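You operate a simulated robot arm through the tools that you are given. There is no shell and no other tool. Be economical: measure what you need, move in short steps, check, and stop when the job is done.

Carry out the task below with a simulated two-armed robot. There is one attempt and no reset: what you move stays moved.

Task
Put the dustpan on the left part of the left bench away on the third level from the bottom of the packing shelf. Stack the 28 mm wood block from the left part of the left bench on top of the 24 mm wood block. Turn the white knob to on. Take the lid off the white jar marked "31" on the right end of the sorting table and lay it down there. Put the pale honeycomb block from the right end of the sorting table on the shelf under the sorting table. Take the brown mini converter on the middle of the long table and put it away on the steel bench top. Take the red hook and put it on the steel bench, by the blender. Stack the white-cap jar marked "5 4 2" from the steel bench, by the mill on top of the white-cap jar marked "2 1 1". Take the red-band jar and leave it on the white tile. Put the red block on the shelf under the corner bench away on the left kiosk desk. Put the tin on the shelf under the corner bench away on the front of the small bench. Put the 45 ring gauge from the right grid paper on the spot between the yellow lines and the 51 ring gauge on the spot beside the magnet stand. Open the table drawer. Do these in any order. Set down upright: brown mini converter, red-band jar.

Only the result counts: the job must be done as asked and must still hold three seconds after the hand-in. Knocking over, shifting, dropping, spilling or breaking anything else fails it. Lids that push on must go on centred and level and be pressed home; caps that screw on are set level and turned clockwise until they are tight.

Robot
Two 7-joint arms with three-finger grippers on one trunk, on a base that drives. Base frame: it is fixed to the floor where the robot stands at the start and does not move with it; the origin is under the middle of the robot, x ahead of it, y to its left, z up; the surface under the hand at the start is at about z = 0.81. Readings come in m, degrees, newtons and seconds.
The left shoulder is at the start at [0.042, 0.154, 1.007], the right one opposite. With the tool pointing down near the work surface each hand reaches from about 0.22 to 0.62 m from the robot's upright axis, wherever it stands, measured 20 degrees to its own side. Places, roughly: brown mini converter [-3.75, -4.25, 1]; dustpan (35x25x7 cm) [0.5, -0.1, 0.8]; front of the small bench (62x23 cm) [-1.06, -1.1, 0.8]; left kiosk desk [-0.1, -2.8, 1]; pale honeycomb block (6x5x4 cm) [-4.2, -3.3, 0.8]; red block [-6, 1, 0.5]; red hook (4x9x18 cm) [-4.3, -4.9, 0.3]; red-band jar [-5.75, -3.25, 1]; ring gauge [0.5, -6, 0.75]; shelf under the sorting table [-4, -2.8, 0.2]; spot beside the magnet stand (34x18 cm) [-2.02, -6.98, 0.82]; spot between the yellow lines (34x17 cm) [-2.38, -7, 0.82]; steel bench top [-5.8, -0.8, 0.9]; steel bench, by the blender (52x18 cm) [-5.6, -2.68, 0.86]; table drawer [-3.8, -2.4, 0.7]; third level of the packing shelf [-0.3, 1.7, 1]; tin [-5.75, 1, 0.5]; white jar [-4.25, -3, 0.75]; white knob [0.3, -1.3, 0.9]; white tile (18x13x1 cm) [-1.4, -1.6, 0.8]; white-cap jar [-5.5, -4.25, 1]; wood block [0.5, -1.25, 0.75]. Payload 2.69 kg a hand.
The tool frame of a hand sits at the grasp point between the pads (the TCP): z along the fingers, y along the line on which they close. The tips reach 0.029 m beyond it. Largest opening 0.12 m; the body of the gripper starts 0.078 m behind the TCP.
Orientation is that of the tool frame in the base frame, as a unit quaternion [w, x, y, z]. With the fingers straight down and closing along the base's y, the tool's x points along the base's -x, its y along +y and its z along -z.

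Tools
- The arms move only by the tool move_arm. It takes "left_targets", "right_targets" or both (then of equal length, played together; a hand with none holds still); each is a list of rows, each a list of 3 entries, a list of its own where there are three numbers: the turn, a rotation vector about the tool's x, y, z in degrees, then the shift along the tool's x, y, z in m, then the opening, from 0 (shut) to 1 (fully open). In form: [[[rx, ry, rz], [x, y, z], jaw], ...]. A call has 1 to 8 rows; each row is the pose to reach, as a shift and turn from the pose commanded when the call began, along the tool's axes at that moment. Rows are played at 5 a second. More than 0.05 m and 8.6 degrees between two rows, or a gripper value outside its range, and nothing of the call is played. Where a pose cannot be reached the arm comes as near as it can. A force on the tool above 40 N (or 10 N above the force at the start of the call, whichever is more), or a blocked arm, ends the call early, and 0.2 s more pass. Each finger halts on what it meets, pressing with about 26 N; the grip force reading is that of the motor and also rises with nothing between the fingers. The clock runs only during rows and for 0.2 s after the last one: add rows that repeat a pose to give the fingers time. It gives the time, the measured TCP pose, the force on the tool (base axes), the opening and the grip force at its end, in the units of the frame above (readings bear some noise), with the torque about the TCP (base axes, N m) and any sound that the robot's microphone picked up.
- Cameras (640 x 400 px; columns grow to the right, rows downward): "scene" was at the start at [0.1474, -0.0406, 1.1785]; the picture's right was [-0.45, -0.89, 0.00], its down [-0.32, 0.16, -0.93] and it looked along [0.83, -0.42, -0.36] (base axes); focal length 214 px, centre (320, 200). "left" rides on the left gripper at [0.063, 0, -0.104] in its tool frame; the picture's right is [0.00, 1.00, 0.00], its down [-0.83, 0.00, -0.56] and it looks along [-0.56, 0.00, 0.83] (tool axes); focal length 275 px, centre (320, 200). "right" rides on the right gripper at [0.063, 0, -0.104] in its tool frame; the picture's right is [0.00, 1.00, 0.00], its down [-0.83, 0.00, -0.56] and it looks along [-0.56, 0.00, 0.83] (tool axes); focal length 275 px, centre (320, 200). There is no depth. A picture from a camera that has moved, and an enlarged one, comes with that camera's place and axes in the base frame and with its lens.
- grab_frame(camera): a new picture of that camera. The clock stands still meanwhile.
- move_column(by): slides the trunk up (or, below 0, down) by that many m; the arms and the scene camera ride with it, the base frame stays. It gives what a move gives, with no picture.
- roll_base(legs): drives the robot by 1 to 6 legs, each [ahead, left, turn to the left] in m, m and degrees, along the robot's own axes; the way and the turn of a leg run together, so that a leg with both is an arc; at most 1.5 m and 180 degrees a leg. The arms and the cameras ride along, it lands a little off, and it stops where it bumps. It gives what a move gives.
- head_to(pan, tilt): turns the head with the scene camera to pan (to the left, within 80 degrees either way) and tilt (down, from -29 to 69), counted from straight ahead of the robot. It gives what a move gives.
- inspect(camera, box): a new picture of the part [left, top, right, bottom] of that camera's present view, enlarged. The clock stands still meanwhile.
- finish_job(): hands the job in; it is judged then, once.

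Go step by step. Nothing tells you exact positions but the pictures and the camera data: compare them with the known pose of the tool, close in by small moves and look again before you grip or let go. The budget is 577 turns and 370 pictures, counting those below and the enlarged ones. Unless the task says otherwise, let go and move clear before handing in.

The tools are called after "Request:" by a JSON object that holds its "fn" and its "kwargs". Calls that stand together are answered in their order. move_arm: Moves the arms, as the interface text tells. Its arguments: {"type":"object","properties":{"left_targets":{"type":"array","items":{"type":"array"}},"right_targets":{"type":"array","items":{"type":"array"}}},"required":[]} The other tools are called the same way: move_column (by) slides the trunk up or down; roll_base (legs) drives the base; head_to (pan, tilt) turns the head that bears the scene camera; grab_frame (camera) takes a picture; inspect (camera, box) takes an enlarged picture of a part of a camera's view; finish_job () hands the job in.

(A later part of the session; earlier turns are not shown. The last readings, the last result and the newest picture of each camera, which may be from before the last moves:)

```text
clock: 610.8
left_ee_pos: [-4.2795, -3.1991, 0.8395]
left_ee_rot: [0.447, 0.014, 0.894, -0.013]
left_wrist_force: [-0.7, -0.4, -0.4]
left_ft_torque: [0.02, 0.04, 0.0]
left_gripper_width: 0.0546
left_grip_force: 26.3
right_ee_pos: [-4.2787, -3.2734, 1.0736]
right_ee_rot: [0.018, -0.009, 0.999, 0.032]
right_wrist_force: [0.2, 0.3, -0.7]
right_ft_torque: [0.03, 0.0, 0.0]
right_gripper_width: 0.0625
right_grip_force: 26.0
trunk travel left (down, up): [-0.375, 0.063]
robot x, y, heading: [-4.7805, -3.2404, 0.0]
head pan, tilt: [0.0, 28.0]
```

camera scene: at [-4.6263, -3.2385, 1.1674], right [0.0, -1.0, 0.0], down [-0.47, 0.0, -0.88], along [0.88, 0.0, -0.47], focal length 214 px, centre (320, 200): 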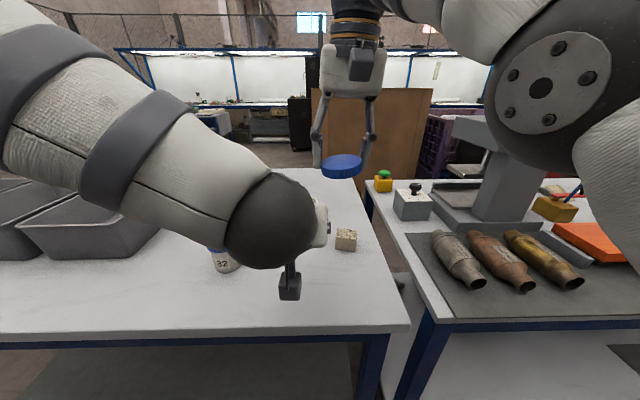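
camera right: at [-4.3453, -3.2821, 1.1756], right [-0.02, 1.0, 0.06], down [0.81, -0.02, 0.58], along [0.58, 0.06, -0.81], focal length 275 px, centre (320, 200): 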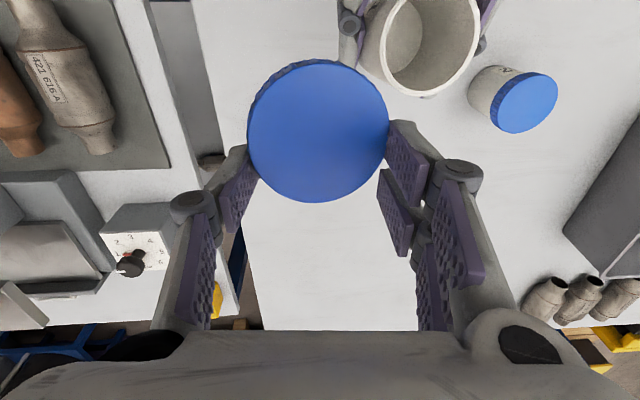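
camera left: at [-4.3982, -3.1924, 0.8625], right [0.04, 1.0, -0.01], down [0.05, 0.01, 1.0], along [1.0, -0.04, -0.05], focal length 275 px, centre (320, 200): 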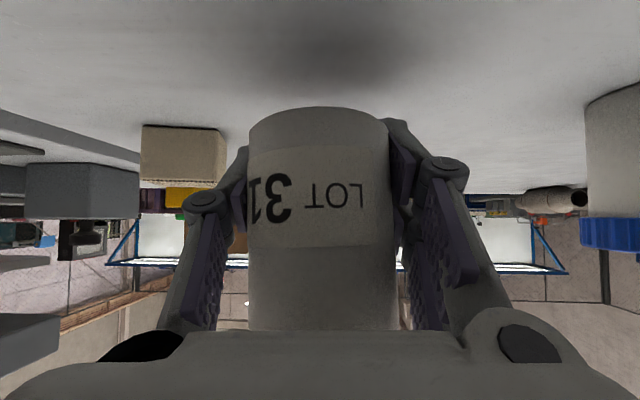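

Request:
{"fn": "move_arm", "kwargs": {"left_targets": [[[0, 0, 0], [0.0016, 0, 0.0012], 0.25], [[0, 0, 0], [0.0032, 0, 0.0024], 0.25], [[0, 0, 0], [0.0048, 0, 0.0036], 0.25]]}}

Request:
{"fn": "grab_frame", "kwargs": {"camera": "left"}}

```text
clock: 611.6
left_ee_pos: [-4.2797, -3.1974, 0.8348]
left_ee_rot: [0.448, 0.014, 0.894, -0.013]
left_wrist_force: [-1.8, -1.0, 3.5]
left_ft_torque: [0.08, -0.04, 0.01]
left_gripper_width: 0.0548
left_grip_force: 25.8
right_ee_pos: [-4.2797, -3.2742, 1.0746]
right_ee_rot: [0.018, -0.009, 0.999, 0.031]
right_wrist_force: [0.4, -0.7, -0.7]
right_ft_torque: [-0.01, 0.05, -0.03]
right_gripper_width: 0.0626
right_grip_force: 25.8
trunk travel left (down, up): [-0.375, 0.063]
robot x, y, heading: [-4.7781, -3.2377, -0.0]
head pan, tilt: [0.0, 28.0]
```

```text
130 pictures are left
camera left: at [-4.4004, -3.1906, 0.8466], right [0.04, 1.0, -0.01], down [0.05, 0.01, 1.0], along [1.0, -0.04, -0.05], focal length 275 px, centre (320, 200)
```

left: 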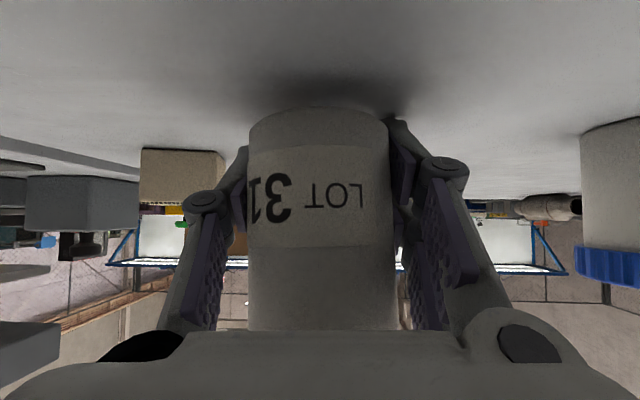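

Touching. Press 1 mm more, release and withdraw the left hand.

Request:
{"fn": "move_arm", "kwargs": {"left_targets": [[[0, 0, 0], [0.0008, 0, 0.0006], 0.25], [[0, 0, 0], [0.0008, 0, 0.0006], 0.5], [[0, 0, 0], [0.0008, 0, 0.0006], 0.7], [[0, 0, 0], [0.0008, 0, 0.0006], 0.7], [[0, 0, 0], [0, 0, -0.035], 0.7], [[0, 0, 0], [0, 0, -0.075], 0.7], [[0, 0, 0], [-0.01, 0.03, -0.11], 0.7], [[0, 0, 0], [-0.03, 0.06, -0.14], 0.7]]}}

Request:
{"fn": "grab_frame", "kwargs": {"camera": "scene"}}

```text
clock: 613.4
left_ee_pos: [-4.3741, -3.1336, 0.9417]
left_ee_rot: [0.446, 0.014, 0.895, -0.012]
left_wrist_force: [0.1, -0.1, 0.6]
left_ft_torque: [-0.02, 0.0, -0.03]
left_gripper_width: 0.0839
left_grip_force: 0.0
right_ee_pos: [-4.2794, -3.2718, 1.074]
right_ee_rot: [0.018, -0.01, 0.999, 0.031]
right_wrist_force: [-0.8, 1.2, 0.5]
right_ft_torque: [-0.01, 0.01, -0.01]
right_gripper_width: 0.0625
right_grip_force: 25.8
trunk travel left (down, up): [-0.375, 0.063]
robot x, y, heading: [-4.7794, -3.2398, -0.2]
head pan, tilt: [0.0, 28.0]
```

```text
129 pictures are left
camera scene: at [-4.6266, -3.2374, 1.1674], right [0.0, -1.0, 0.0], down [-0.47, 0.0, -0.88], along [0.88, 0.0, -0.47], focal length 214 px, centre (320, 200)
```

scene: 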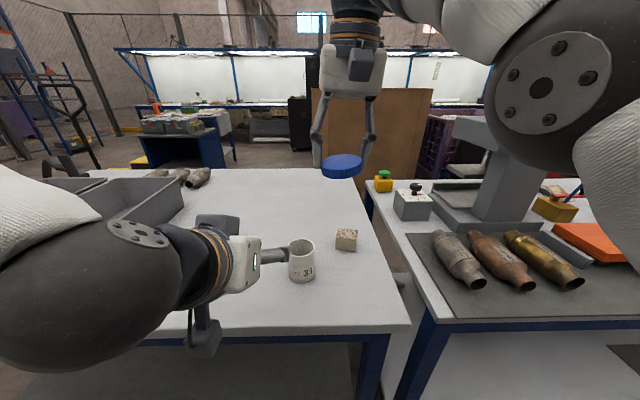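

Jar 31 stands open. Lay the lid down in front of the honeycomb block at ≈(-4.365,-3.295).

Request:
{"fn": "move_arm", "kwargs": {"right_targets": [[[0, 0, 0], [0.03, -0.008, 0.02], 0.4], [[0, 0, 0], [0.06, -0.016, 0.05], 0.4], [[0, 0, 0], [0.086, -0.023, 0.085], 0.4], [[0, 0, 0], [0.086, -0.023, 0.13], 0.4], [[0, 0, 0], [0.086, -0.023, 0.175], 0.4], [[0, 0, 0], [0.086, -0.023, 0.21], 0.4]]}}

Request:
{"fn": "grab_frame", "kwargs": {"camera": "scene"}}

```text
clock: 614.8
left_ee_pos: [-4.3722, -3.1351, 0.9424]
left_ee_rot: [0.447, 0.014, 0.894, -0.013]
left_wrist_force: [0.3, -0.2, -0.8]
left_ft_torque: [0.03, -0.01, -0.01]
left_gripper_width: 0.0838
left_grip_force: 0.1
right_ee_pos: [-4.3541, -3.2823, 0.8608]
right_ee_rot: [0.018, -0.009, 0.999, 0.032]
right_wrist_force: [-0.4, 0.2, 0.2]
right_ft_torque: [-0.02, -0.03, 0.01]
right_gripper_width: 0.0626
right_grip_force: 26.0
trunk travel left (down, up): [-0.375, 0.063]
robot x, y, heading: [-4.7811, -3.2386, 0.1]
head pan, tilt: [0.0, 28.0]
```

```text
128 pictures are left
camera scene: at [-4.6261, -3.238, 1.1673], right [0.0, -1.0, 0.0], down [-0.47, 0.0, -0.88], along [0.88, 0.0, -0.47], focal length 214 px, centre (320, 200)
```

scene: 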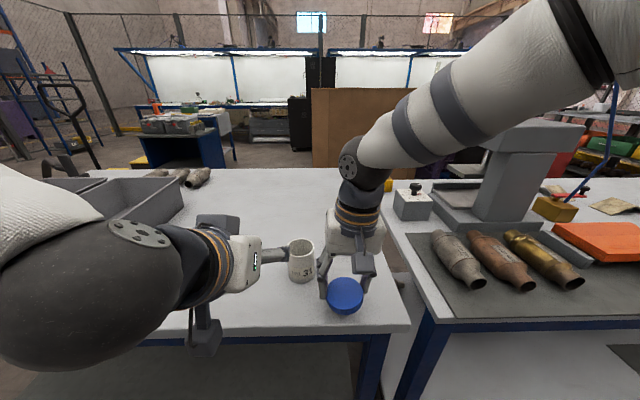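

Request:
{"fn": "move_arm", "kwargs": {"right_targets": [[[0, 0, 0], [0, -0.005, 0.01], 0.4], [[0, 0, 0], [0, -0.005, 0.016], 0.4], [[0, 0, 0], [0, -0.005, 0.02], 0.4], [[0, 0, 0], [0, -0.005, 0.0235], 0.4]]}}

Request:
{"fn": "move_arm", "kwargs": {"right_targets": [[[0, 0, 0], [0, 0, -0.001], 0.58], [[0, 0, 0], [0, 0, -0.001], 0.68], [[0, 0, 0], [0, 0, -0.001], 0.68], [[0, 0, 0], [0, 0, -0.03], 0.68], [[0, 0, 0], [0, 0, -0.07], 0.68], [[0, 0, 0], [0, 0, -0.11], 0.68], [[0, 0, 0], [0, 0, -0.15], 0.68]]}}

Request:
{"fn": "grab_frame", "kwargs": {"camera": "scene"}}

```text
clock: 615.8
left_ee_pos: [-4.3738, -3.1348, 0.9414]
left_ee_rot: [0.447, 0.013, 0.894, -0.012]
left_wrist_force: [0.0, 0.0, 0.6]
left_ft_torque: [-0.04, -0.01, 0.0]
left_gripper_width: 0.0839
left_grip_force: 0.1
right_ee_pos: [-4.356, -3.2892, 0.8365]
right_ee_rot: [0.018, -0.01, 0.999, 0.032]
right_wrist_force: [0.7, 1.1, -0.1]
right_ft_torque: [0.05, -0.03, 0.03]
right_gripper_width: 0.0624
right_grip_force: 26.3
trunk travel left (down, up): [-0.375, 0.063]
robot x, y, heading: [-4.783, -3.2408, 0.2]
head pan, tilt: [0.0, 28.0]
```

```text
clock: 617.4
left_ee_pos: [-4.3744, -3.1345, 0.9431]
left_ee_rot: [0.448, 0.014, 0.894, -0.013]
left_wrist_force: [-0.7, 0.4, 0.2]
left_ft_torque: [0.0, 0.0, -0.01]
left_gripper_width: 0.084
left_grip_force: 0.1
right_ee_pos: [-4.363, -3.2966, 0.9858]
right_ee_rot: [0.019, -0.009, 0.999, 0.032]
right_wrist_force: [0.5, 0.5, 0.4]
right_ft_torque: [0.01, 0.01, -0.02]
right_gripper_width: 0.0818
right_grip_force: 0.0
trunk travel left (down, up): [-0.375, 0.063]
robot x, y, heading: [-4.7823, -3.2414, 0.3]
head pan, tilt: [0.0, 28.0]
```

```text
127 pictures are left
camera scene: at [-4.6265, -3.2383, 1.1674], right [0.0, -1.0, 0.0], down [-0.47, 0.0, -0.88], along [0.88, 0.0, -0.47], focal length 214 px, centre (320, 200)
```

scene: 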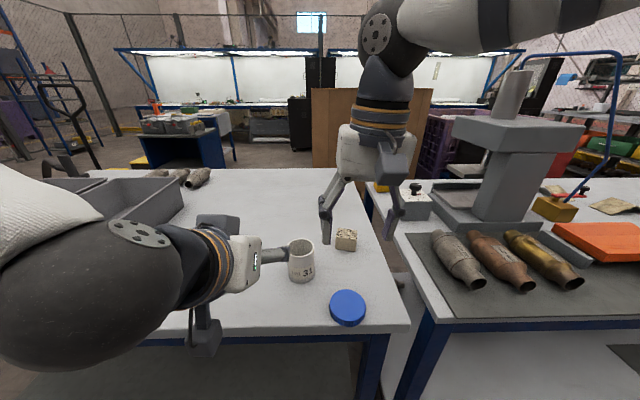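

Lid laid down. Now the honeycomb block at ≈(-4.206,-3.303) with the right hand.

Request:
{"fn": "move_arm", "kwargs": {"right_targets": [[[0, 0, 0], [-0.04, -0.001, 0.01], 0.9], [[0, 0, 0], [-0.08, -0.003, 0.02], 0.9], [[0, 0, 0], [-0.12, -0.005, 0.04], 0.9], [[0, 0, 0], [-0.158, -0.006, 0.06], 0.9]]}}

Request:
{"fn": "grab_frame", "kwargs": {"camera": "right"}}

```text
clock: 618.4
left_ee_pos: [-4.3724, -3.1343, 0.942]
left_ee_rot: [0.446, 0.013, 0.895, -0.012]
left_wrist_force: [0.4, -0.3, 0.2]
left_ft_torque: [0.0, -0.01, 0.02]
left_gripper_width: 0.0841
left_grip_force: 0.0
right_ee_pos: [-4.2094, -3.2952, 0.9302]
right_ee_rot: [0.016, -0.011, 0.999, 0.031]
right_wrist_force: [0.3, 0.3, 0.5]
right_ft_torque: [0.01, -0.02, -0.01]
right_gripper_width: 0.108
right_grip_force: 0.0
right hand out of reach, approached as far as the arm can: row 4
trunk travel left (down, up): [-0.375, 0.063]
robot x, y, heading: [-4.7831, -3.2421, -0.0]
head pan, tilt: [0.0, 28.0]
```

```text
126 pictures are left
camera right: at [-4.2752, -3.3035, 1.0312], right [-0.03, 1.0, 0.06], down [0.81, -0.01, 0.58], along [0.58, 0.07, -0.81], focal length 275 px, centre (320, 200)
```

right: 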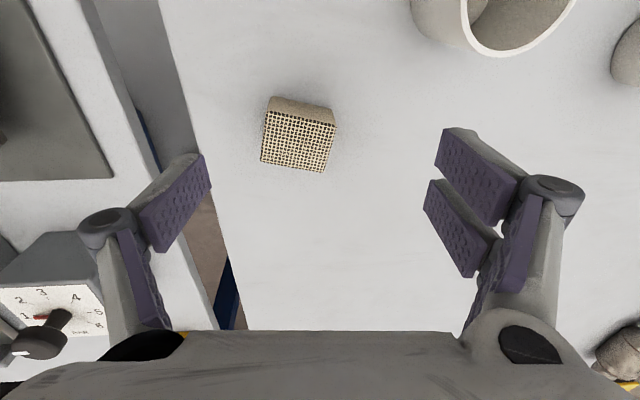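

Request:
{"fn": "move_arm", "kwargs": {"right_targets": [[[0, 0, 5], [-0.006, -0.005, 0.03], 0.9], [[0, 0, 10], [-0.0125, -0.0105, 0.06], 0.9], [[0, 0, 10], [-0.0125, -0.0105, 0.082], 0.9]]}}

Request:
{"fn": "grab_frame", "kwargs": {"camera": "right"}}

```text
clock: 619.2
left_ee_pos: [-4.3744, -3.1354, 0.9426]
left_ee_rot: [0.446, 0.014, 0.895, -0.013]
left_wrist_force: [-0.2, 0.1, -0.5]
left_ft_torque: [-0.01, 0.01, 0.01]
left_gripper_width: 0.084
left_grip_force: 0.0
right_ee_pos: [-4.1935, -3.3021, 0.8477]
right_ee_rot: [0.015, 0.078, 0.996, 0.033]
right_wrist_force: [0.1, 0.5, 1.1]
right_ft_torque: [0.02, 0.0, 0.01]
right_gripper_width: 0.1077
right_grip_force: 0.0
trunk travel left (down, up): [-0.375, 0.063]
robot x, y, heading: [-4.7856, -3.2424, 0.1]
head pan, tilt: [0.0, 28.0]
```

```text
125 pictures are left
camera right: at [-4.2589, -3.3002, 0.9517], right [0.15, 0.99, 0.07], down [0.8, -0.16, 0.58], along [0.58, -0.03, -0.82], focal length 275 px, centre (320, 200)
```

right: 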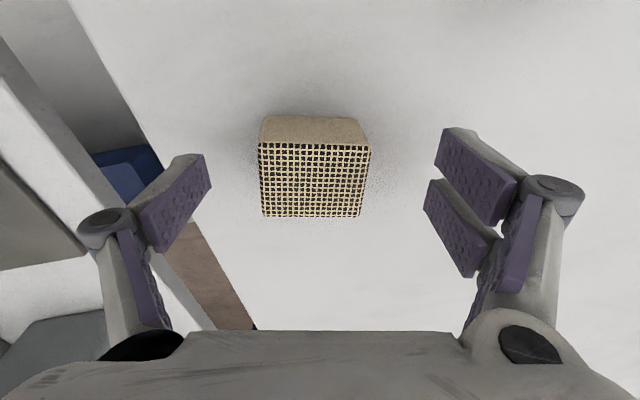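

Aligned. Close and lift.

Request:
{"fn": "move_arm", "kwargs": {"right_targets": [[[0, 0, 0], [0, 0, 0], 0.6], [[0, 0, 0], [0, 0, 0], 0.4], [[0, 0, 0], [0, 0, 0], 0.25], [[0, 0, 0], [0, 0, 0], 0.25], [[0, 0, 0], [0, 0, -0.03], 0.25], [[0, 0, 0], [0, 0, -0.07], 0.25], [[0, 0, 0], [0.03, 0, -0.1], 0.25], [[0, 0, 0], [0.06, 0, -0.13], 0.25]]}}

Request:
{"fn": "grab_frame", "kwargs": {"camera": "right"}}

```text
clock: 621.0
left_ee_pos: [-4.3739, -3.1348, 0.9426]
left_ee_rot: [0.447, 0.014, 0.895, -0.013]
left_wrist_force: [-0.8, -0.1, -0.3]
left_ft_torque: [0.0, 0.0, 0.01]
left_gripper_width: 0.0839
left_grip_force: 0.1
right_ee_pos: [-4.2594, -3.3023, 0.9794]
right_ee_rot: [0.016, 0.078, 0.996, 0.033]
right_wrist_force: [-0.6, -0.2, -1.3]
right_ft_torque: [-0.01, -0.03, 0.01]
right_gripper_width: 0.0513
right_grip_force: 25.8
right hand out of reach, approached as far as the arm can: row 6
trunk travel left (down, up): [-0.375, 0.063]
robot x, y, heading: [-4.7836, -3.2358, 0.3]
head pan, tilt: [0.0, 28.0]
```

```text
124 pictures are left
camera right: at [-4.3238, -3.2993, 1.0822], right [0.15, 0.99, 0.07], down [0.8, -0.16, 0.58], along [0.58, -0.03, -0.81], focal length 275 px, centre (320, 200)
```

right: 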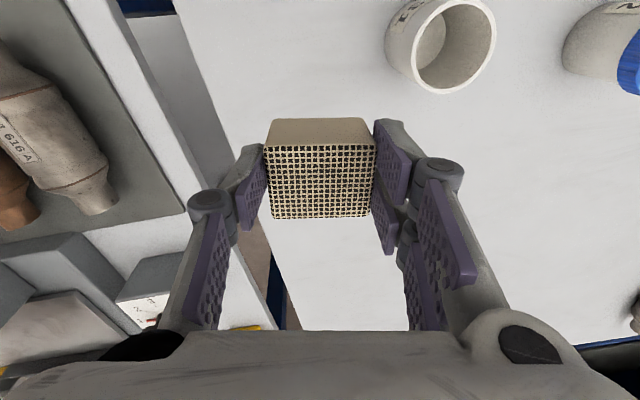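

Block held. Now place it on the low shelf: retract, back off, and lower the trunk.

Request:
{"fn": "move_arm", "kwargs": {"right_targets": [[[0, 0, 0], [0.04, 0, -0.02], 0.25], [[0, 0, 0], [0.08, 0, -0.04], 0.25], [[0, 0, 0], [0.11, 0, -0.06], 0.25]]}}

Request:
{"fn": "roll_base", "kwargs": {"legs": [[-0.2, 0, 0]]}}

Request:
{"fn": "move_column", "kwargs": {"by": -0.37}}

Request:
{"fn": "head_to", "kwargs": {"pan": -5, "tilt": 35}}

Request:
{"fn": "grab_frame", "kwargs": {"camera": "scene"}}

```text
clock: 621.8
left_ee_pos: [-4.3739, -3.1348, 0.9425]
left_ee_rot: [0.447, 0.014, 0.894, -0.013]
left_wrist_force: [-0.4, 0.1, 0.6]
left_ft_torque: [0.01, -0.04, -0.03]
left_gripper_width: 0.0839
left_grip_force: 0.1
right_ee_pos: [-4.3685, -3.2887, 1.0344]
right_ee_rot: [0.016, 0.078, 0.996, 0.034]
right_wrist_force: [-0.6, -0.2, -1.6]
right_ft_torque: [0.01, -0.02, -0.04]
right_gripper_width: 0.0515
right_grip_force: 26.2
trunk travel left (down, up): [-0.375, 0.063]
robot x, y, heading: [-4.7777, -3.2399, 0.2]
head pan, tilt: [0.0, 28.0]
```

```text
clock: 623.4
left_ee_pos: [-4.5766, -3.1343, 0.9417]
left_ee_rot: [0.448, 0.013, 0.894, -0.012]
left_wrist_force: [-0.1, 0.0, 0.5]
left_ft_torque: [0.0, -0.03, 0.0]
left_gripper_width: 0.084
left_grip_force: 0.0
right_ee_pos: [-4.5702, -3.2889, 1.0345]
right_ee_rot: [0.015, 0.076, 0.996, 0.033]
right_wrist_force: [-1.2, -0.6, -0.1]
right_ft_torque: [0.01, 0.0, 0.01]
right_gripper_width: 0.0515
right_grip_force: 26.1
trunk travel left (down, up): [-0.375, 0.063]
robot x, y, heading: [-4.9831, -3.2398, 0.6]
head pan, tilt: [0.0, 28.0]
```

```text
clock: 627.0
left_ee_pos: [-4.5519, -3.1343, 0.4212]
left_ee_rot: [0.24, 0.009, 0.971, -0.015]
left_wrist_force: [0.4, 0.7, 0.4]
left_ft_torque: [0.0, 0.03, 0.0]
left_gripper_width: 0.0838
left_grip_force: 0.1
right_ee_pos: [-4.5693, -3.2883, 0.6641]
right_ee_rot: [0.015, 0.076, 0.996, 0.033]
right_wrist_force: [0.3, 0.6, -0.9]
right_ft_torque: [-0.03, 0.0, 0.0]
right_gripper_width: 0.0512
right_grip_force: 26.4
trunk travel left (down, up): [-0.005, 0.433]
robot x, y, heading: [-4.9849, -3.2375, 0.3]
head pan, tilt: [0.0, 28.0]
```

```text
clock: 627.6
left_ee_pos: [-4.5523, -3.1341, 0.4216]
left_ee_rot: [0.24, 0.01, 0.971, -0.015]
left_wrist_force: [-0.4, -0.6, 0.0]
left_ft_torque: [0.0, 0.02, -0.01]
left_gripper_width: 0.0839
left_grip_force: 0.0
right_ee_pos: [-4.5701, -3.2874, 0.6643]
right_ee_rot: [0.016, 0.076, 0.996, 0.033]
right_wrist_force: [-0.4, 0.0, 0.3]
right_ft_torque: [-0.01, -0.04, 0.02]
right_gripper_width: 0.0508
right_grip_force: 26.3
trunk travel left (down, up): [-0.005, 0.433]
robot x, y, heading: [-4.983, -3.2411, 0.4]
head pan, tilt: [-5.0, 35.0]
```

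```text
123 pictures are left
camera scene: at [-4.7124, -3.2456, 0.767], right [-0.08, -1.0, 0.0], down [-0.57, 0.05, -0.82], along [0.82, -0.07, -0.57], focal length 214 px, centre (320, 200)
```

scene: 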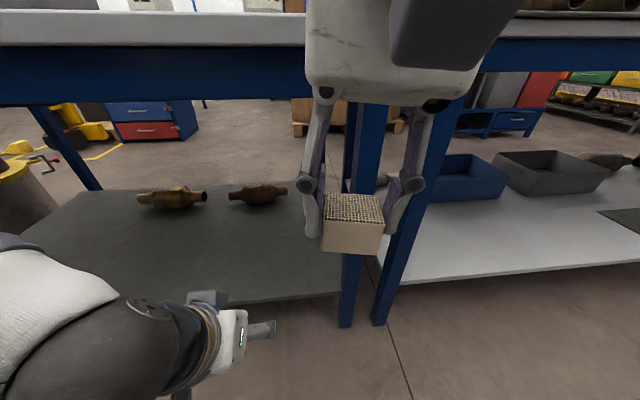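

The shelf (z≈0.16–0.2, front edge x≈-4.36) is ahead-left. Strafe left to be clear of the legs, and lower the right hand outside.

Request:
{"fn": "roll_base", "kwargs": {"legs": [[0, 0.22, 0]]}}

Request:
{"fn": "move_arm", "kwargs": {"right_targets": [[[0, 0, -3], [0, 0, 0.045], 0.25], [[0, 0, -6], [0, 0, 0.09], 0.25], [[0, 0, -9], [0, 0, 0.135], 0.25], [[0, 0, -9], [0, 0, 0.18], 0.25], [[0, 0, -9], [0, 0, 0.225], 0.25], [[0, 0, -9], [0, 0, 0.27], 0.25], [[0, 0, -9], [0, 0, 0.315], 0.25], [[0, 0, -9], [0, 0, 0.345], 0.25]]}}

Request:
{"fn": "grab_frame", "kwargs": {"camera": "scene"}}

```text
clock: 630.0
left_ee_pos: [-4.5526, -2.9144, 0.4221]
left_ee_rot: [0.241, 0.01, 0.97, -0.015]
left_wrist_force: [-0.2, 0.4, 0.4]
left_ft_torque: [-0.03, 0.02, 0.02]
left_gripper_width: 0.0841
left_grip_force: 0.1
right_ee_pos: [-4.5697, -3.0678, 0.6648]
right_ee_rot: [0.015, 0.077, 0.996, 0.033]
right_wrist_force: [-0.3, 0.3, -0.6]
right_ft_torque: [-0.01, -0.01, 0.0]
right_gripper_width: 0.051
right_grip_force: 26.0
trunk travel left (down, up): [-0.005, 0.433]
robot x, y, heading: [-4.9838, -3.0215, 0.2]
head pan, tilt: [-5.0, 35.0]
```

```text
clock: 631.8
left_ee_pos: [-4.5518, -2.9158, 0.4208]
left_ee_rot: [0.24, 0.01, 0.971, -0.015]
left_wrist_force: [-0.8, 0.0, 0.5]
left_ft_torque: [-0.01, -0.01, 0.01]
left_gripper_width: 0.0842
left_grip_force: 0.0
right_ee_pos: [-4.5557, -3.0455, 0.3199]
right_ee_rot: [0.019, -0.001, 0.999, 0.032]
right_wrist_force: [0.4, 1.3, -0.1]
right_ft_torque: [-0.01, -0.03, -0.01]
right_gripper_width: 0.0512
right_grip_force: 26.2
trunk travel left (down, up): [-0.005, 0.433]
robot x, y, heading: [-4.9826, -3.0219, 0.2]
head pan, tilt: [-5.0, 35.0]
```

```text
122 pictures are left
camera scene: at [-4.7132, -3.0258, 0.7669], right [-0.08, -1.0, 0.0], down [-0.57, 0.05, -0.82], along [0.82, -0.07, -0.57], focal length 214 px, centre (320, 200)
```

scene: 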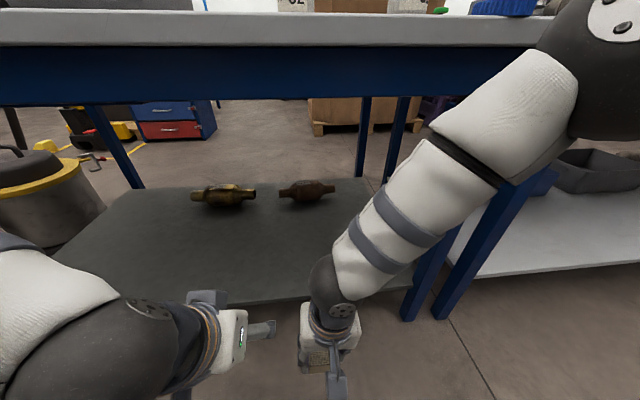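

Request:
{"fn": "roll_base", "kwargs": {"legs": [[0.12, 0, 0]]}}

Request:
{"fn": "move_arm", "kwargs": {"right_targets": [[[0, 0, 0], [-0.04, 0, 0.01], 0.25], [[0, 0, 0], [-0.08, 0, 0.02], 0.25], [[0, 0, 0], [-0.12, 0, 0.03], 0.25], [[0, 0, 0], [-0.15, 0, 0.04], 0.25]]}}

Request:
{"fn": "grab_frame", "kwargs": {"camera": "right"}}

Request:
{"fn": "grab_frame", "kwargs": {"camera": "scene"}}

```text
clock: 633.0
left_ee_pos: [-4.4331, -2.9146, 0.4204]
left_ee_rot: [0.241, 0.011, 0.97, -0.016]
left_wrist_force: [-0.3, -0.6, -0.8]
left_ft_torque: [-0.01, 0.0, 0.0]
left_gripper_width: 0.0841
left_grip_force: 0.1
right_ee_pos: [-4.4378, -3.0464, 0.3199]
right_ee_rot: [0.018, -0.001, 0.999, 0.032]
right_wrist_force: [0.0, -0.1, -1.1]
right_ft_torque: [0.02, 0.01, 0.02]
right_gripper_width: 0.0509
right_grip_force: 26.0
trunk travel left (down, up): [-0.005, 0.433]
robot x, y, heading: [-4.8692, -3.0242, 0.2]
head pan, tilt: [-5.0, 35.0]
```

```text
clock: 634.0
left_ee_pos: [-4.4344, -2.9157, 0.4221]
left_ee_rot: [0.239, 0.011, 0.971, -0.016]
left_wrist_force: [-0.7, 0.0, 0.0]
left_ft_torque: [-0.04, -0.03, 0.0]
left_gripper_width: 0.0842
left_grip_force: 0.0
right_ee_pos: [-4.2858, -3.0454, 0.2845]
right_ee_rot: [0.018, 0.0, 0.999, 0.033]
right_wrist_force: [0.4, -0.2, -0.5]
right_ft_torque: [0.02, -0.01, 0.04]
right_gripper_width: 0.0514
right_grip_force: 26.1
trunk travel left (down, up): [-0.005, 0.433]
robot x, y, heading: [-4.8673, -3.0177, 0.1]
head pan, tilt: [-5.0, 35.0]
```

```text
121 pictures are left
camera right: at [-4.3524, -3.0528, 0.3856], right [-0.01, 1.0, 0.06], down [0.81, -0.03, 0.58], along [0.58, 0.06, -0.81], focal length 275 px, centre (320, 200)
```

right: 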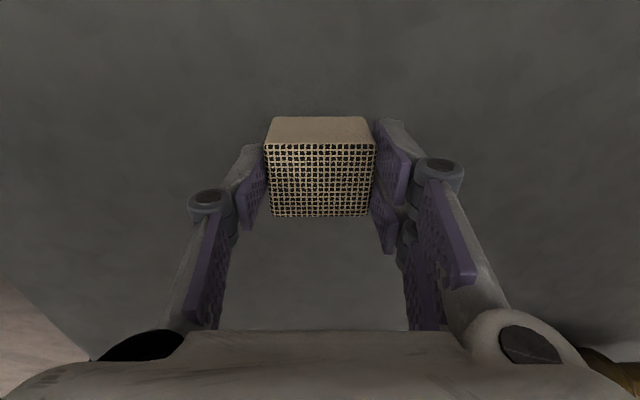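

```text
120 pictures are left
camera scene: at [-4.5955, -3.0259, 0.767], right [-0.09, -1.0, 0.0], down [-0.57, 0.05, -0.82], along [0.82, -0.07, -0.57], focal length 214 px, centre (320, 200)
```

scene: 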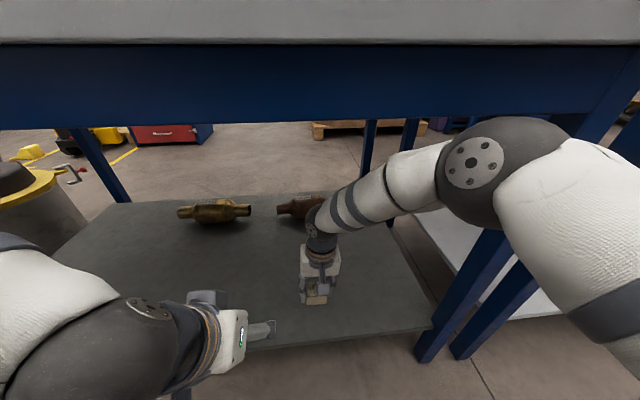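

Over the shelf. Lower toward the surface.

Request:
{"fn": "move_arm", "kwargs": {"right_targets": [[[0, 0, 0], [0, 0, 0.03], 0.25], [[0, 0, 0], [0, 0, 0.055], 0.25], [[0, 0, 0], [0, 0, 0.068], 0.25], [[0, 0, 0], [0, 0, 0.074], 0.25], [[0, 0, 0], [0, 0, 0.078], 0.25]]}}

Request:
{"fn": "grab_frame", "kwargs": {"camera": "scene"}}

```text
clock: 634.9
left_ee_pos: [-4.4343, -2.9149, 0.421]
left_ee_rot: [0.241, 0.011, 0.97, -0.017]
left_wrist_force: [0.2, 0.9, -0.3]
left_ft_torque: [0.02, -0.03, 0.03]
left_gripper_width: 0.0839
left_grip_force: 0.0
right_ee_pos: [-4.2848, -3.041, 0.22]
right_ee_rot: [0.02, 0.0, 0.999, 0.03]
right_wrist_force: [-6.0, -2.5, 16.6]
right_ft_torque: [-0.59, 0.27, -0.15]
right_gripper_width: 0.0511
right_grip_force: 26.3
trunk travel left (down, up): [-0.005, 0.433]
robot x, y, heading: [-4.8676, -3.0205, -0.0]
head pan, tilt: [-5.0, 35.0]
stopped in row 4 (right hand): the force on the tool passed its limit at 48 N (the readings are from after the stop); the commanded pose is now the measured one
```

```text
119 pictures are left
camera scene: at [-4.5964, -3.0261, 0.7673], right [-0.09, -1.0, 0.0], down [-0.57, 0.05, -0.82], along [0.82, -0.07, -0.57], focal length 214 px, centre (320, 200)
```

scene: 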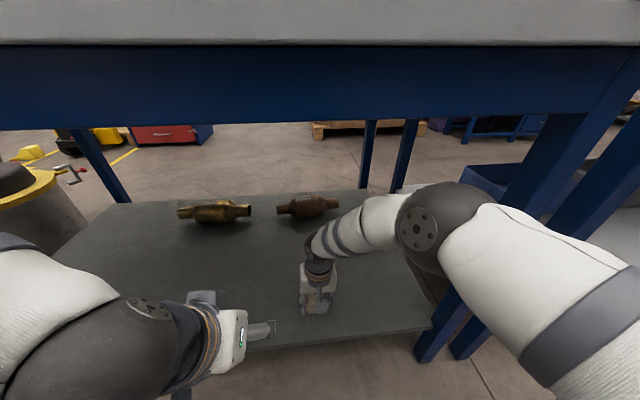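

Contact with the shelf. Release and withdraw (up a little, then back).

Request:
{"fn": "move_arm", "kwargs": {"right_targets": [[[0, 0, 0], [0, 0, -0.002], 0.5], [[0, 0, 0], [0, 0, -0.002], 0.62], [[0, 0, 0], [0, 0, -0.002], 0.62], [[0, 0, 0], [0, 0, -0.035], 0.62], [[0, 0, 0], [0, 0, -0.075], 0.62], [[0, 0, 0], [0.04, 0, -0.095], 0.62], [[0, 0, 0], [0.08, 0, -0.105], 0.62], [[0, 0, 0], [0.12, 0, -0.115], 0.62]]}}

Request:
{"fn": "roll_base", "kwargs": {"legs": [[-0.15, 0, 0]]}}

Request:
{"fn": "grab_frame", "kwargs": {"camera": "scene"}}

```text
clock: 636.6
left_ee_pos: [-4.4334, -2.9153, 0.4211]
left_ee_rot: [0.241, 0.011, 0.97, -0.016]
left_wrist_force: [-0.2, 0.1, 0.2]
left_ft_torque: [-0.01, -0.02, 0.03]
left_gripper_width: 0.0839
left_grip_force: 0.0
right_ee_pos: [-4.4101, -3.0531, 0.3288]
right_ee_rot: [0.019, 0.0, 0.999, 0.032]
right_wrist_force: [1.0, -0.2, -0.4]
right_ft_torque: [-0.03, -0.01, 0.03]
right_gripper_width: 0.0745
right_grip_force: 0.0
trunk travel left (down, up): [-0.005, 0.433]
robot x, y, heading: [-4.8698, -3.0187, 0.0]
head pan, tilt: [-5.0, 35.0]
```

```text
clock: 638.0
left_ee_pos: [-4.5834, -2.9151, 0.4214]
left_ee_rot: [0.24, 0.01, 0.971, -0.015]
left_wrist_force: [-0.1, 0.1, 0.2]
left_ft_torque: [0.02, 0.0, 0.0]
left_gripper_width: 0.0841
left_grip_force: 0.1
right_ee_pos: [-4.5575, -3.052, 0.3286]
right_ee_rot: [0.019, -0.001, 0.999, 0.032]
right_wrist_force: [-0.3, -0.7, -0.1]
right_ft_torque: [-0.02, -0.01, 0.0]
right_gripper_width: 0.0743
right_grip_force: 0.1
trunk travel left (down, up): [-0.005, 0.433]
robot x, y, heading: [-5.0166, -3.0202, 0.0]
head pan, tilt: [-5.0, 35.0]
```

```text
118 pictures are left
camera scene: at [-4.7446, -3.026, 0.7669], right [-0.09, -1.0, 0.0], down [-0.57, 0.05, -0.82], along [0.82, -0.07, -0.57], focal length 214 px, centre (320, 200)
```

scene: 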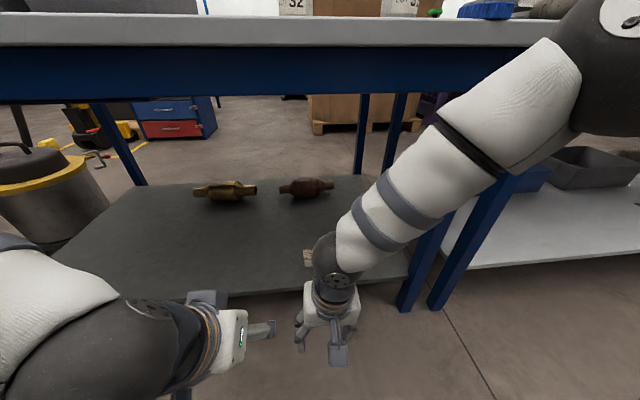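

Honeycomb block is on the shelf. Raise the trunk and both hands again.

Request:
{"fn": "move_column", "kwargs": {"by": 0.37}}

Request:
{"fn": "move_arm", "kwargs": {"left_targets": [[[0, 4, 0], [-0.02, 0, -0.037], 0.6], [[0, 8, 0], [-0.04, 0, -0.074], 0.6], [[0, 12, 0], [-0.06, 0, -0.11], 0.6], [[0, 16, 0], [-0.08, 0, -0.147], 0.6], [[0, 20, 0], [-0.1, 0, -0.184], 0.6], [[0, 24, 0], [-0.12, 0, -0.22], 0.6], [[0, 28, 0], [-0.13, 0, -0.25], 0.6]], "right_targets": [[[0, 0, 0], [0, 0, -0.048], 0.6], [[0, 0, 0], [0, 0, -0.096], 0.6], [[0, 0, 0], [0, 0, -0.144], 0.6], [[0, 0, 0], [0, 0, -0.19], 0.6], [[0, 0, 0], [0, -0.01, -0.238], 0.6], [[0, 0, 0], [0, -0.03, -0.28], 0.6], [[0, 0, 0], [0, -0.05, -0.325], 0.6]]}}

Request:
{"fn": "roll_base", "kwargs": {"legs": [[0.04, -0.4, 0], [0, 0, 90], [0, 0, 90]]}}

Request:
{"fn": "head_to", "kwargs": {"pan": 0, "tilt": 25}}

Request:
{"fn": "grab_frame", "kwargs": {"camera": "scene"}}

```text
clock: 641.6
left_ee_pos: [-4.5831, -2.9142, 0.7897]
left_ee_rot: [0.24, 0.01, 0.971, -0.015]
left_wrist_force: [0.0, -0.3, -0.7]
left_ft_torque: [0.02, -0.01, -0.06]
left_gripper_width: 0.0839
left_grip_force: 0.1
right_ee_pos: [-4.5588, -3.052, 0.698]
right_ee_rot: [0.019, -0.001, 0.999, 0.032]
right_wrist_force: [-0.5, 0.4, -0.4]
right_ft_torque: [0.02, 0.01, 0.01]
right_gripper_width: 0.0745
right_grip_force: 0.1
trunk travel left (down, up): [-0.375, 0.063]
robot x, y, heading: [-5.0163, -3.0195, -0.0]
head pan, tilt: [-5.0, 35.0]
```

```text
clock: 643.2
left_ee_pos: [-4.5839, -2.9088, 1.0731]
left_ee_rot: [-0.002, 0.015, 1.0, -0.013]
left_wrist_force: [-0.1, -0.3, 1.2]
left_ft_torque: [0.0, 0.01, -0.01]
left_gripper_width: 0.0719
left_grip_force: 0.0
right_ee_pos: [-4.5712, -3.1241, 1.0198]
right_ee_rot: [0.019, -0.001, 0.999, 0.031]
right_wrist_force: [-0.2, -0.9, 0.2]
right_ft_torque: [-0.02, 0.01, -0.01]
right_gripper_width: 0.072
right_grip_force: 0.1
trunk travel left (down, up): [-0.375, 0.063]
robot x, y, heading: [-5.0116, -3.0199, 0.2]
head pan, tilt: [-5.0, 35.0]
```

```text
clock: 654.4
left_ee_pos: [-5.4067, -3.525, 1.0725]
left_ee_rot: [-0.013, 1.0, -0.002, 0.001]
left_wrist_force: [-0.2, -0.4, -0.3]
left_ft_torque: [0.03, -0.02, 0.01]
left_gripper_width: 0.0721
left_grip_force: 0.1
right_ee_pos: [-5.4242, -3.3125, 1.0188]
right_ee_rot: [0.031, 0.999, 0.012, -0.018]
right_wrist_force: [0.6, -0.1, -0.3]
right_ft_torque: [0.04, 0.01, -0.01]
right_gripper_width: 0.0721
right_grip_force: 0.1
trunk travel left (down, up): [-0.375, 0.063]
robot x, y, heading: [-4.9749, -3.4021, -178.5]
head pan, tilt: [-5.0, 35.0]
```

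```text
clock: 655.1
left_ee_pos: [-5.405, -3.5245, 1.0718]
left_ee_rot: [-0.013, 1.0, -0.003, 0.001]
left_wrist_force: [0.3, 0.5, -0.4]
left_ft_torque: [0.0, 0.01, -0.01]
left_gripper_width: 0.0719
left_grip_force: 0.1
right_ee_pos: [-5.4232, -3.3118, 1.0194]
right_ee_rot: [0.03, 0.999, 0.012, -0.019]
right_wrist_force: [0.2, 0.1, -0.3]
right_ft_torque: [-0.01, 0.02, 0.03]
right_gripper_width: 0.0721
right_grip_force: 0.2
trunk travel left (down, up): [-0.375, 0.063]
robot x, y, heading: [-4.9733, -3.4017, -178.8]
head pan, tilt: [0.0, 25.0]
```

```text
117 pictures are left
camera scene: at [-5.1312, -3.4066, 1.1721], right [-0.02, 1.0, 0.0], down [0.42, 0.01, -0.91], along [-0.91, -0.02, -0.42], focal length 214 px, centre (320, 200)
```

scene: 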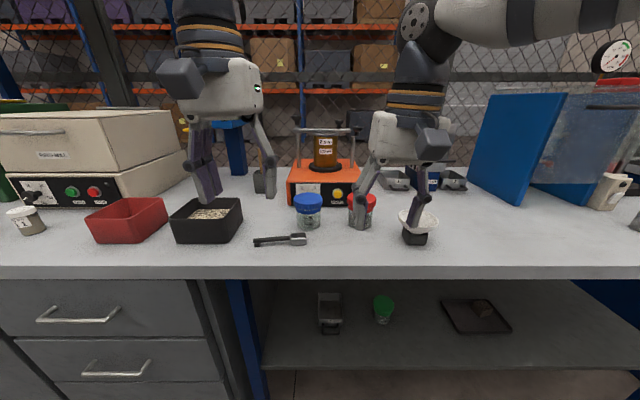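

I see the blue- and red-banded jars here. First go find the hook: strafe left to y≈-4.5.

Request:
{"fn": "roll_base", "kwargs": {"legs": [[-0.05, 1.1, -1]]}}

Request:
{"fn": "grab_frame", "kwargs": {"camera": "scene"}}

Request:
{"fn": "head_to", "kwargs": {"pan": 40, "tilt": 40}}

Request:
{"fn": "grab_frame", "kwargs": {"camera": "scene"}}

```text
clock: 663.9
left_ee_pos: [-5.3446, -4.6132, 1.0729]
left_ee_rot: [-0.013, 1.0, -0.017, 0.001]
left_wrist_force: [-0.5, 0.1, 0.5]
left_ft_torque: [0.02, 0.01, 0.01]
left_gripper_width: 0.0719
left_grip_force: 0.0
right_ee_pos: [-5.3572, -4.3993, 1.0186]
right_ee_rot: [0.032, 0.999, -0.003, -0.019]
right_wrist_force: [1.0, 0.2, -0.5]
right_ft_torque: [-0.01, -0.01, 0.0]
right_gripper_width: 0.0722
right_grip_force: 0.1
trunk travel left (down, up): [-0.375, 0.063]
robot x, y, heading: [-4.9122, -4.5005, 179.9]
head pan, tilt: [0.0, 25.0]
```

```text
116 pictures are left
camera scene: at [-5.0678, -4.5026, 1.1722], right [0.0, 1.0, 0.0], down [0.42, 0.0, -0.91], along [-0.91, 0.0, -0.42], focal length 214 px, centre (320, 200)
```

scene: 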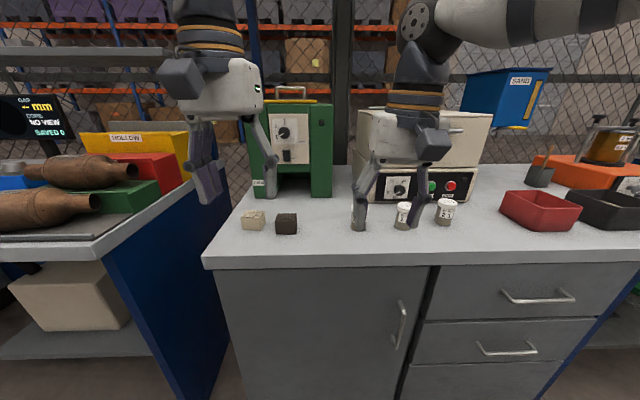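

```text
clock: 664.9
left_ee_pos: [-5.3455, -4.6126, 1.0722]
left_ee_rot: [-0.013, 1.0, -0.017, 0.001]
left_wrist_force: [-0.3, 0.1, 0.3]
left_ft_torque: [0.01, 0.0, 0.01]
left_gripper_width: 0.072
left_grip_force: 0.1
right_ee_pos: [-5.3571, -4.3995, 1.0195]
right_ee_rot: [0.031, 0.999, -0.001, -0.019]
right_wrist_force: [0.6, 0.8, 0.5]
right_ft_torque: [-0.03, 0.0, 0.0]
right_gripper_width: 0.072
right_grip_force: 0.1
trunk travel left (down, up): [-0.375, 0.063]
robot x, y, heading: [-4.9086, -4.5024, 179.6]
head pan, tilt: [40.0, 40.0]
```

```text
115 pictures are left
camera scene: at [-5.0411, -4.5572, 1.1489], right [-0.64, 0.77, 0.0], down [0.49, 0.41, -0.77], along [-0.59, -0.49, -0.64], focal length 214 px, centre (320, 200)
```

scene: 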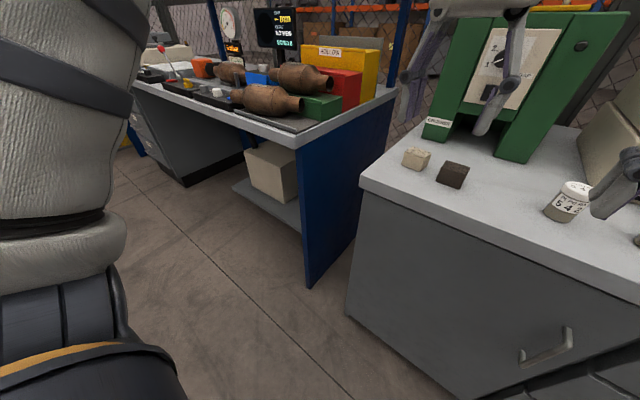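

Request:
{"fn": "inspect", "kwargs": {"camera": "scene", "box": [110, 20, 350, 150]}}

Request:
{"fn": "head_to", "kwargs": {"pan": 75, "tilt": 45}}

Request:
{"fn": "grab_frame", "kwargs": {"camera": "scene"}}

```text
2.67 times, centred on (230, 85) of scene
camera zoom: at [-5.0411, -4.5572, 1.1489], right [-0.64, 0.77, 0.0], down [0.49, 0.41, -0.77], along [-0.59, -0.49, -0.64], focal length 572 px, centre (560, 507)
```

zoom: 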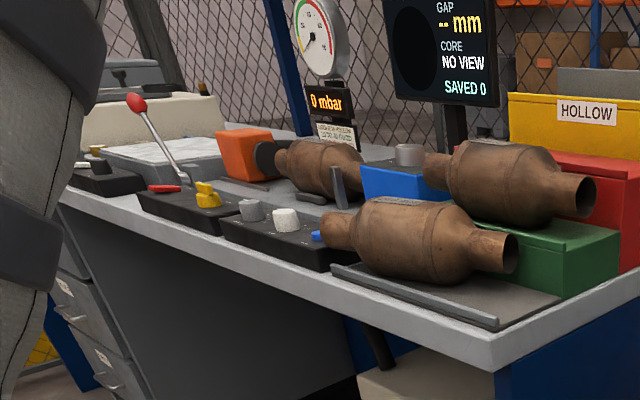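

```text
clock: 665.9
left_ee_pos: [-5.3448, -4.6124, 1.0713]
left_ee_rot: [-0.014, 1.0, -0.017, 0.002]
left_wrist_force: [-0.7, 0.1, -0.3]
left_ft_torque: [0.01, 0.01, -0.02]
left_gripper_width: 0.0718
left_grip_force: 0.1
right_ee_pos: [-5.3574, -4.3992, 1.0194]
right_ee_rot: [0.031, 0.999, -0.002, -0.019]
right_wrist_force: [0.7, -0.6, 0.4]
right_ft_torque: [-0.01, -0.01, 0.01]
right_gripper_width: 0.072
right_grip_force: 0.0
trunk travel left (down, up): [-0.375, 0.063]
robot x, y, heading: [-4.9141, -4.5054, 180.1]
head pan, tilt: [75.0, 45.0]
```

```text
113 pictures are left
camera scene: at [-4.9971, -4.5813, 1.1416], right [-0.96, 0.26, 0.0], down [0.19, 0.68, -0.71], along [-0.19, -0.68, -0.71], focal length 214 px, centre (320, 200)
```

scene: 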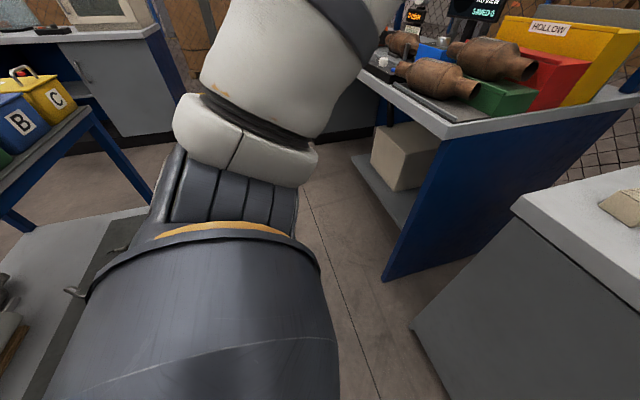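

No hook yet. It may have fallen into the narrow gap between the two benches (y≈-4.88). I strafe left to look into it.

Request:
{"fn": "roll_base", "kwargs": {"legs": [[-0.08, 0.38, 0]]}}

Request:
{"fn": "head_to", "kwargs": {"pan": 0, "tilt": 45}}

Request:
{"fn": "grab_frame", "kwargs": {"camera": "scene"}}

```text
clock: 669.4
left_ee_pos: [-5.2643, -4.9884, 1.0721]
left_ee_rot: [-0.013, 1.0, -0.015, 0.001]
left_wrist_force: [0.0, -1.3, -0.4]
left_ft_torque: [0.04, 0.02, 0.0]
left_gripper_width: 0.0719
left_grip_force: 0.2
right_ee_pos: [-5.2771, -4.7755, 1.0192]
right_ee_rot: [0.03, 0.999, 0.0, -0.02]
right_wrist_force: [0.2, -0.5, 0.2]
right_ft_torque: [-0.01, 0.0, -0.02]
right_gripper_width: 0.0722
right_grip_force: 0.0
trunk travel left (down, up): [-0.375, 0.063]
robot x, y, heading: [-4.8323, -4.8801, -179.8]
head pan, tilt: [75.0, 45.0]
```

```text
clock: 670.8
left_ee_pos: [-5.2651, -4.9882, 1.0731]
left_ee_rot: [-0.012, 1.0, -0.014, 0.001]
left_wrist_force: [0.5, 0.4, -0.2]
left_ft_torque: [-0.01, 0.03, 0.0]
left_gripper_width: 0.0722
left_grip_force: 0.1
right_ee_pos: [-5.2783, -4.7738, 1.0186]
right_ee_rot: [0.031, 0.999, -0.001, -0.019]
right_wrist_force: [-0.1, -0.2, 0.6]
right_ft_torque: [0.02, -0.01, 0.0]
right_gripper_width: 0.0721
right_grip_force: 0.0
trunk travel left (down, up): [-0.375, 0.063]
robot x, y, heading: [-4.8309, -4.8764, -179.9]
head pan, tilt: [0.0, 45.0]
```

```text
112 pictures are left
camera scene: at [-4.9765, -4.8763, 1.1416], right [0.0, 1.0, 0.0], down [0.71, 0.0, -0.71], along [-0.71, 0.0, -0.71], focal length 214 px, centre (320, 200)
```

scene: 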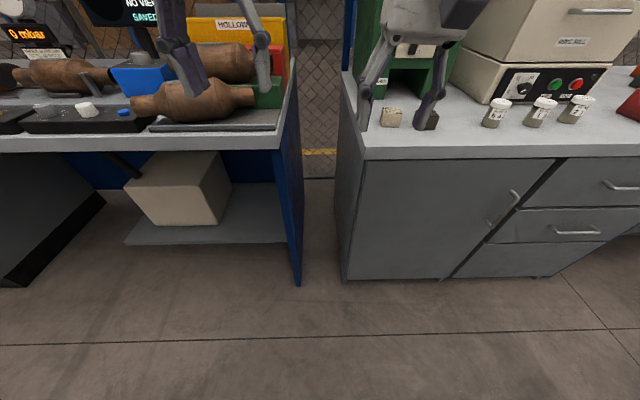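

Request:
{"fn": "head_to", "kwargs": {"pan": 0, "tilt": 69}}

Request:
{"fn": "grab_frame", "kwargs": {"camera": "scene"}}

Request:
{"fn": "grab_frame", "kwargs": {"camera": "left"}}

```text
clock: 671.7
left_ee_pos: [-5.2641, -4.9894, 1.0728]
left_ee_rot: [-0.012, 1.0, -0.015, 0.001]
left_wrist_force: [-0.5, -1.6, -0.7]
left_ft_torque: [0.01, 0.02, 0.04]
left_gripper_width: 0.0721
left_grip_force: 0.2
right_ee_pos: [-5.2773, -4.7753, 1.0191]
right_ee_rot: [0.031, 0.999, 0.0, -0.02]
right_wrist_force: [0.6, -0.1, 0.3]
right_ft_torque: [0.02, 0.01, 0.0]
right_gripper_width: 0.0721
right_grip_force: 0.1
trunk travel left (down, up): [-0.375, 0.063]
robot x, y, heading: [-4.8315, -4.8772, -179.7]
head pan, tilt: [0.0, 68.8]
```

```text
111 pictures are left
camera scene: at [-4.9511, -4.8762, 1.1128], right [0.0, 1.0, 0.0], down [0.93, 0.0, -0.36], along [-0.36, 0.0, -0.93], focal length 214 px, centre (320, 200)
```

scene: 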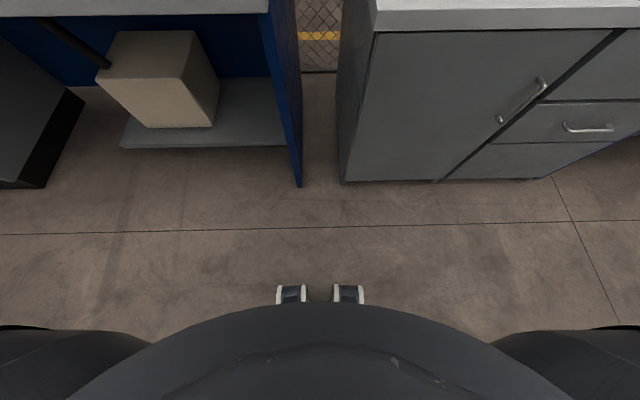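

```text
110 pictures are left
camera left: at [-5.2015, -4.9908, 1.1766], right [-0.03, -1.0, -0.03], down [-0.83, 0.01, 0.55], along [-0.55, 0.04, -0.83], focal length 275 px, centre (320, 200)
```

left: 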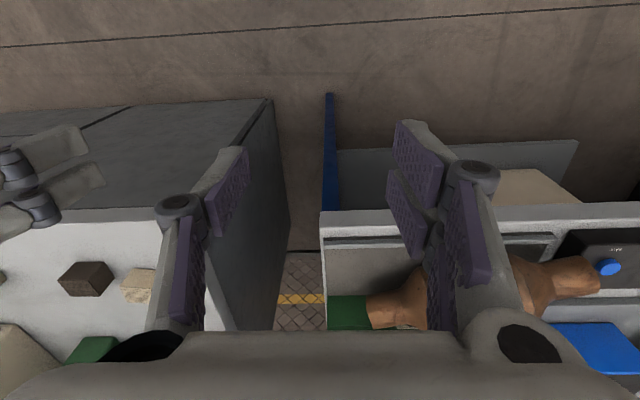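

The hook isn't here. While here, I restore the displaced brown sample: retract the right hand, move closer and measure its position.

Request:
{"fn": "move_arm", "kwargs": {"right_targets": [[[0, 0, 0], [0.03, -0.03, -0.02], 0.6], [[0, 0, 0], [0.06, -0.06, -0.04], 0.6], [[0, 0, 0], [0.09, -0.09, -0.05], 0.6]]}}

Request:
{"fn": "roll_base", "kwargs": {"legs": [[0.2, 0.02, 0]]}}

Request:
{"fn": "head_to", "kwargs": {"pan": 20, "tilt": 35}}

Request:
{"fn": "grab_frame", "kwargs": {"camera": "scene"}}

Request:
{"fn": "grab_frame", "kwargs": {"camera": "left"}}

```text
clock: 672.5
left_ee_pos: [-5.2636, -4.9879, 1.071]
left_ee_rot: [-0.012, 1.0, -0.015, 0.001]
left_wrist_force: [0.0, -0.1, -0.2]
left_ft_torque: [-0.02, 0.02, 0.01]
left_gripper_width: 0.0719
left_grip_force: 0.1
right_ee_pos: [-5.1868, -4.6801, 1.0583]
right_ee_rot: [0.032, 0.999, 0.0, -0.02]
right_wrist_force: [-0.6, 0.7, 0.1]
right_ft_torque: [-0.03, -0.02, -0.02]
right_gripper_width: 0.0721
right_grip_force: 0.0
trunk travel left (down, up): [-0.375, 0.063]
robot x, y, heading: [-4.8313, -4.8767, -180.2]
head pan, tilt: [0.0, 68.8]
```

```text
clock: 674.1
left_ee_pos: [-5.4649, -5.0072, 1.0711]
left_ee_rot: [-0.012, 1.0, -0.015, 0.002]
left_wrist_force: [0.2, 0.4, 0.0]
left_ft_torque: [-0.02, -0.01, 0.03]
left_gripper_width: 0.0721
left_grip_force: 0.1
right_ee_pos: [-5.3875, -4.6995, 1.0586]
right_ee_rot: [0.031, 0.999, 0.0, -0.018]
right_wrist_force: [-0.4, -0.7, 0.7]
right_ft_torque: [0.0, -0.05, -0.01]
right_gripper_width: 0.0718
right_grip_force: 0.1
trunk travel left (down, up): [-0.375, 0.063]
robot x, y, heading: [-5.0312, -4.8973, -179.9]
head pan, tilt: [0.0, 68.8]
```

```text
clock: 675.1
left_ee_pos: [-5.4645, -5.0074, 1.0713]
left_ee_rot: [-0.012, 1.0, -0.015, 0.002]
left_wrist_force: [0.9, 0.3, 0.8]
left_ft_torque: [0.01, 0.01, 0.01]
left_gripper_width: 0.0721
left_grip_force: 0.1
right_ee_pos: [-5.3864, -4.7006, 1.0587]
right_ee_rot: [0.032, 0.999, -0.001, -0.02]
right_wrist_force: [0.2, 0.4, 0.0]
right_ft_torque: [0.01, 0.04, 0.01]
right_gripper_width: 0.0719
right_grip_force: 0.1
trunk travel left (down, up): [-0.375, 0.063]
robot x, y, heading: [-5.0309, -4.8999, -180.0]
head pan, tilt: [20.0, 35.0]
```

```text
109 pictures are left
camera scene: at [-5.1779, -4.9261, 1.1563], right [-0.34, 0.94, 0.0], down [0.54, 0.2, -0.82], along [-0.77, -0.28, -0.57], focal length 214 px, centre (320, 200)
```

scene: 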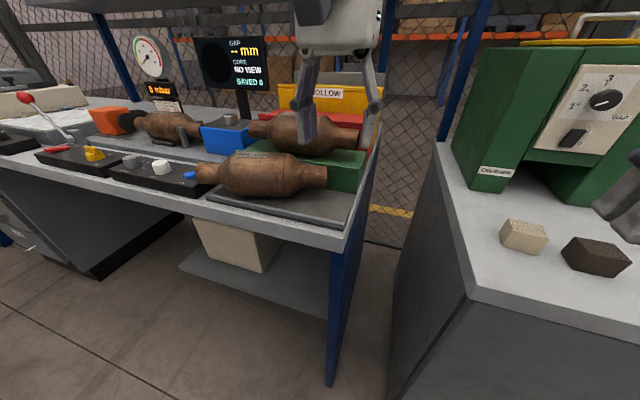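

```text
108 pictures are left
camera left: at [-5.4015, -5.0106, 1.1766], right [-0.03, -1.0, -0.03], down [-0.83, 0.01, 0.55], along [-0.55, 0.04, -0.83], focal length 275 px, centre (320, 200)
```

left: 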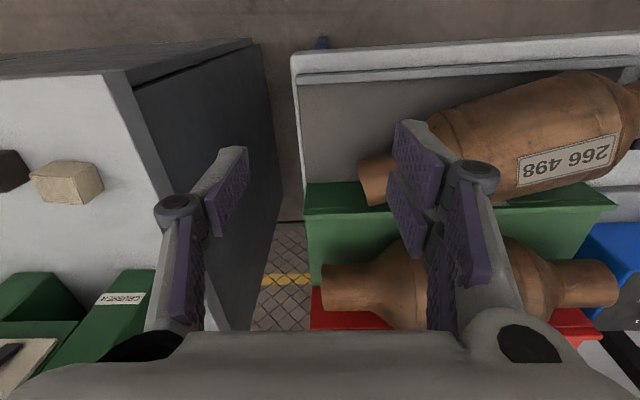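

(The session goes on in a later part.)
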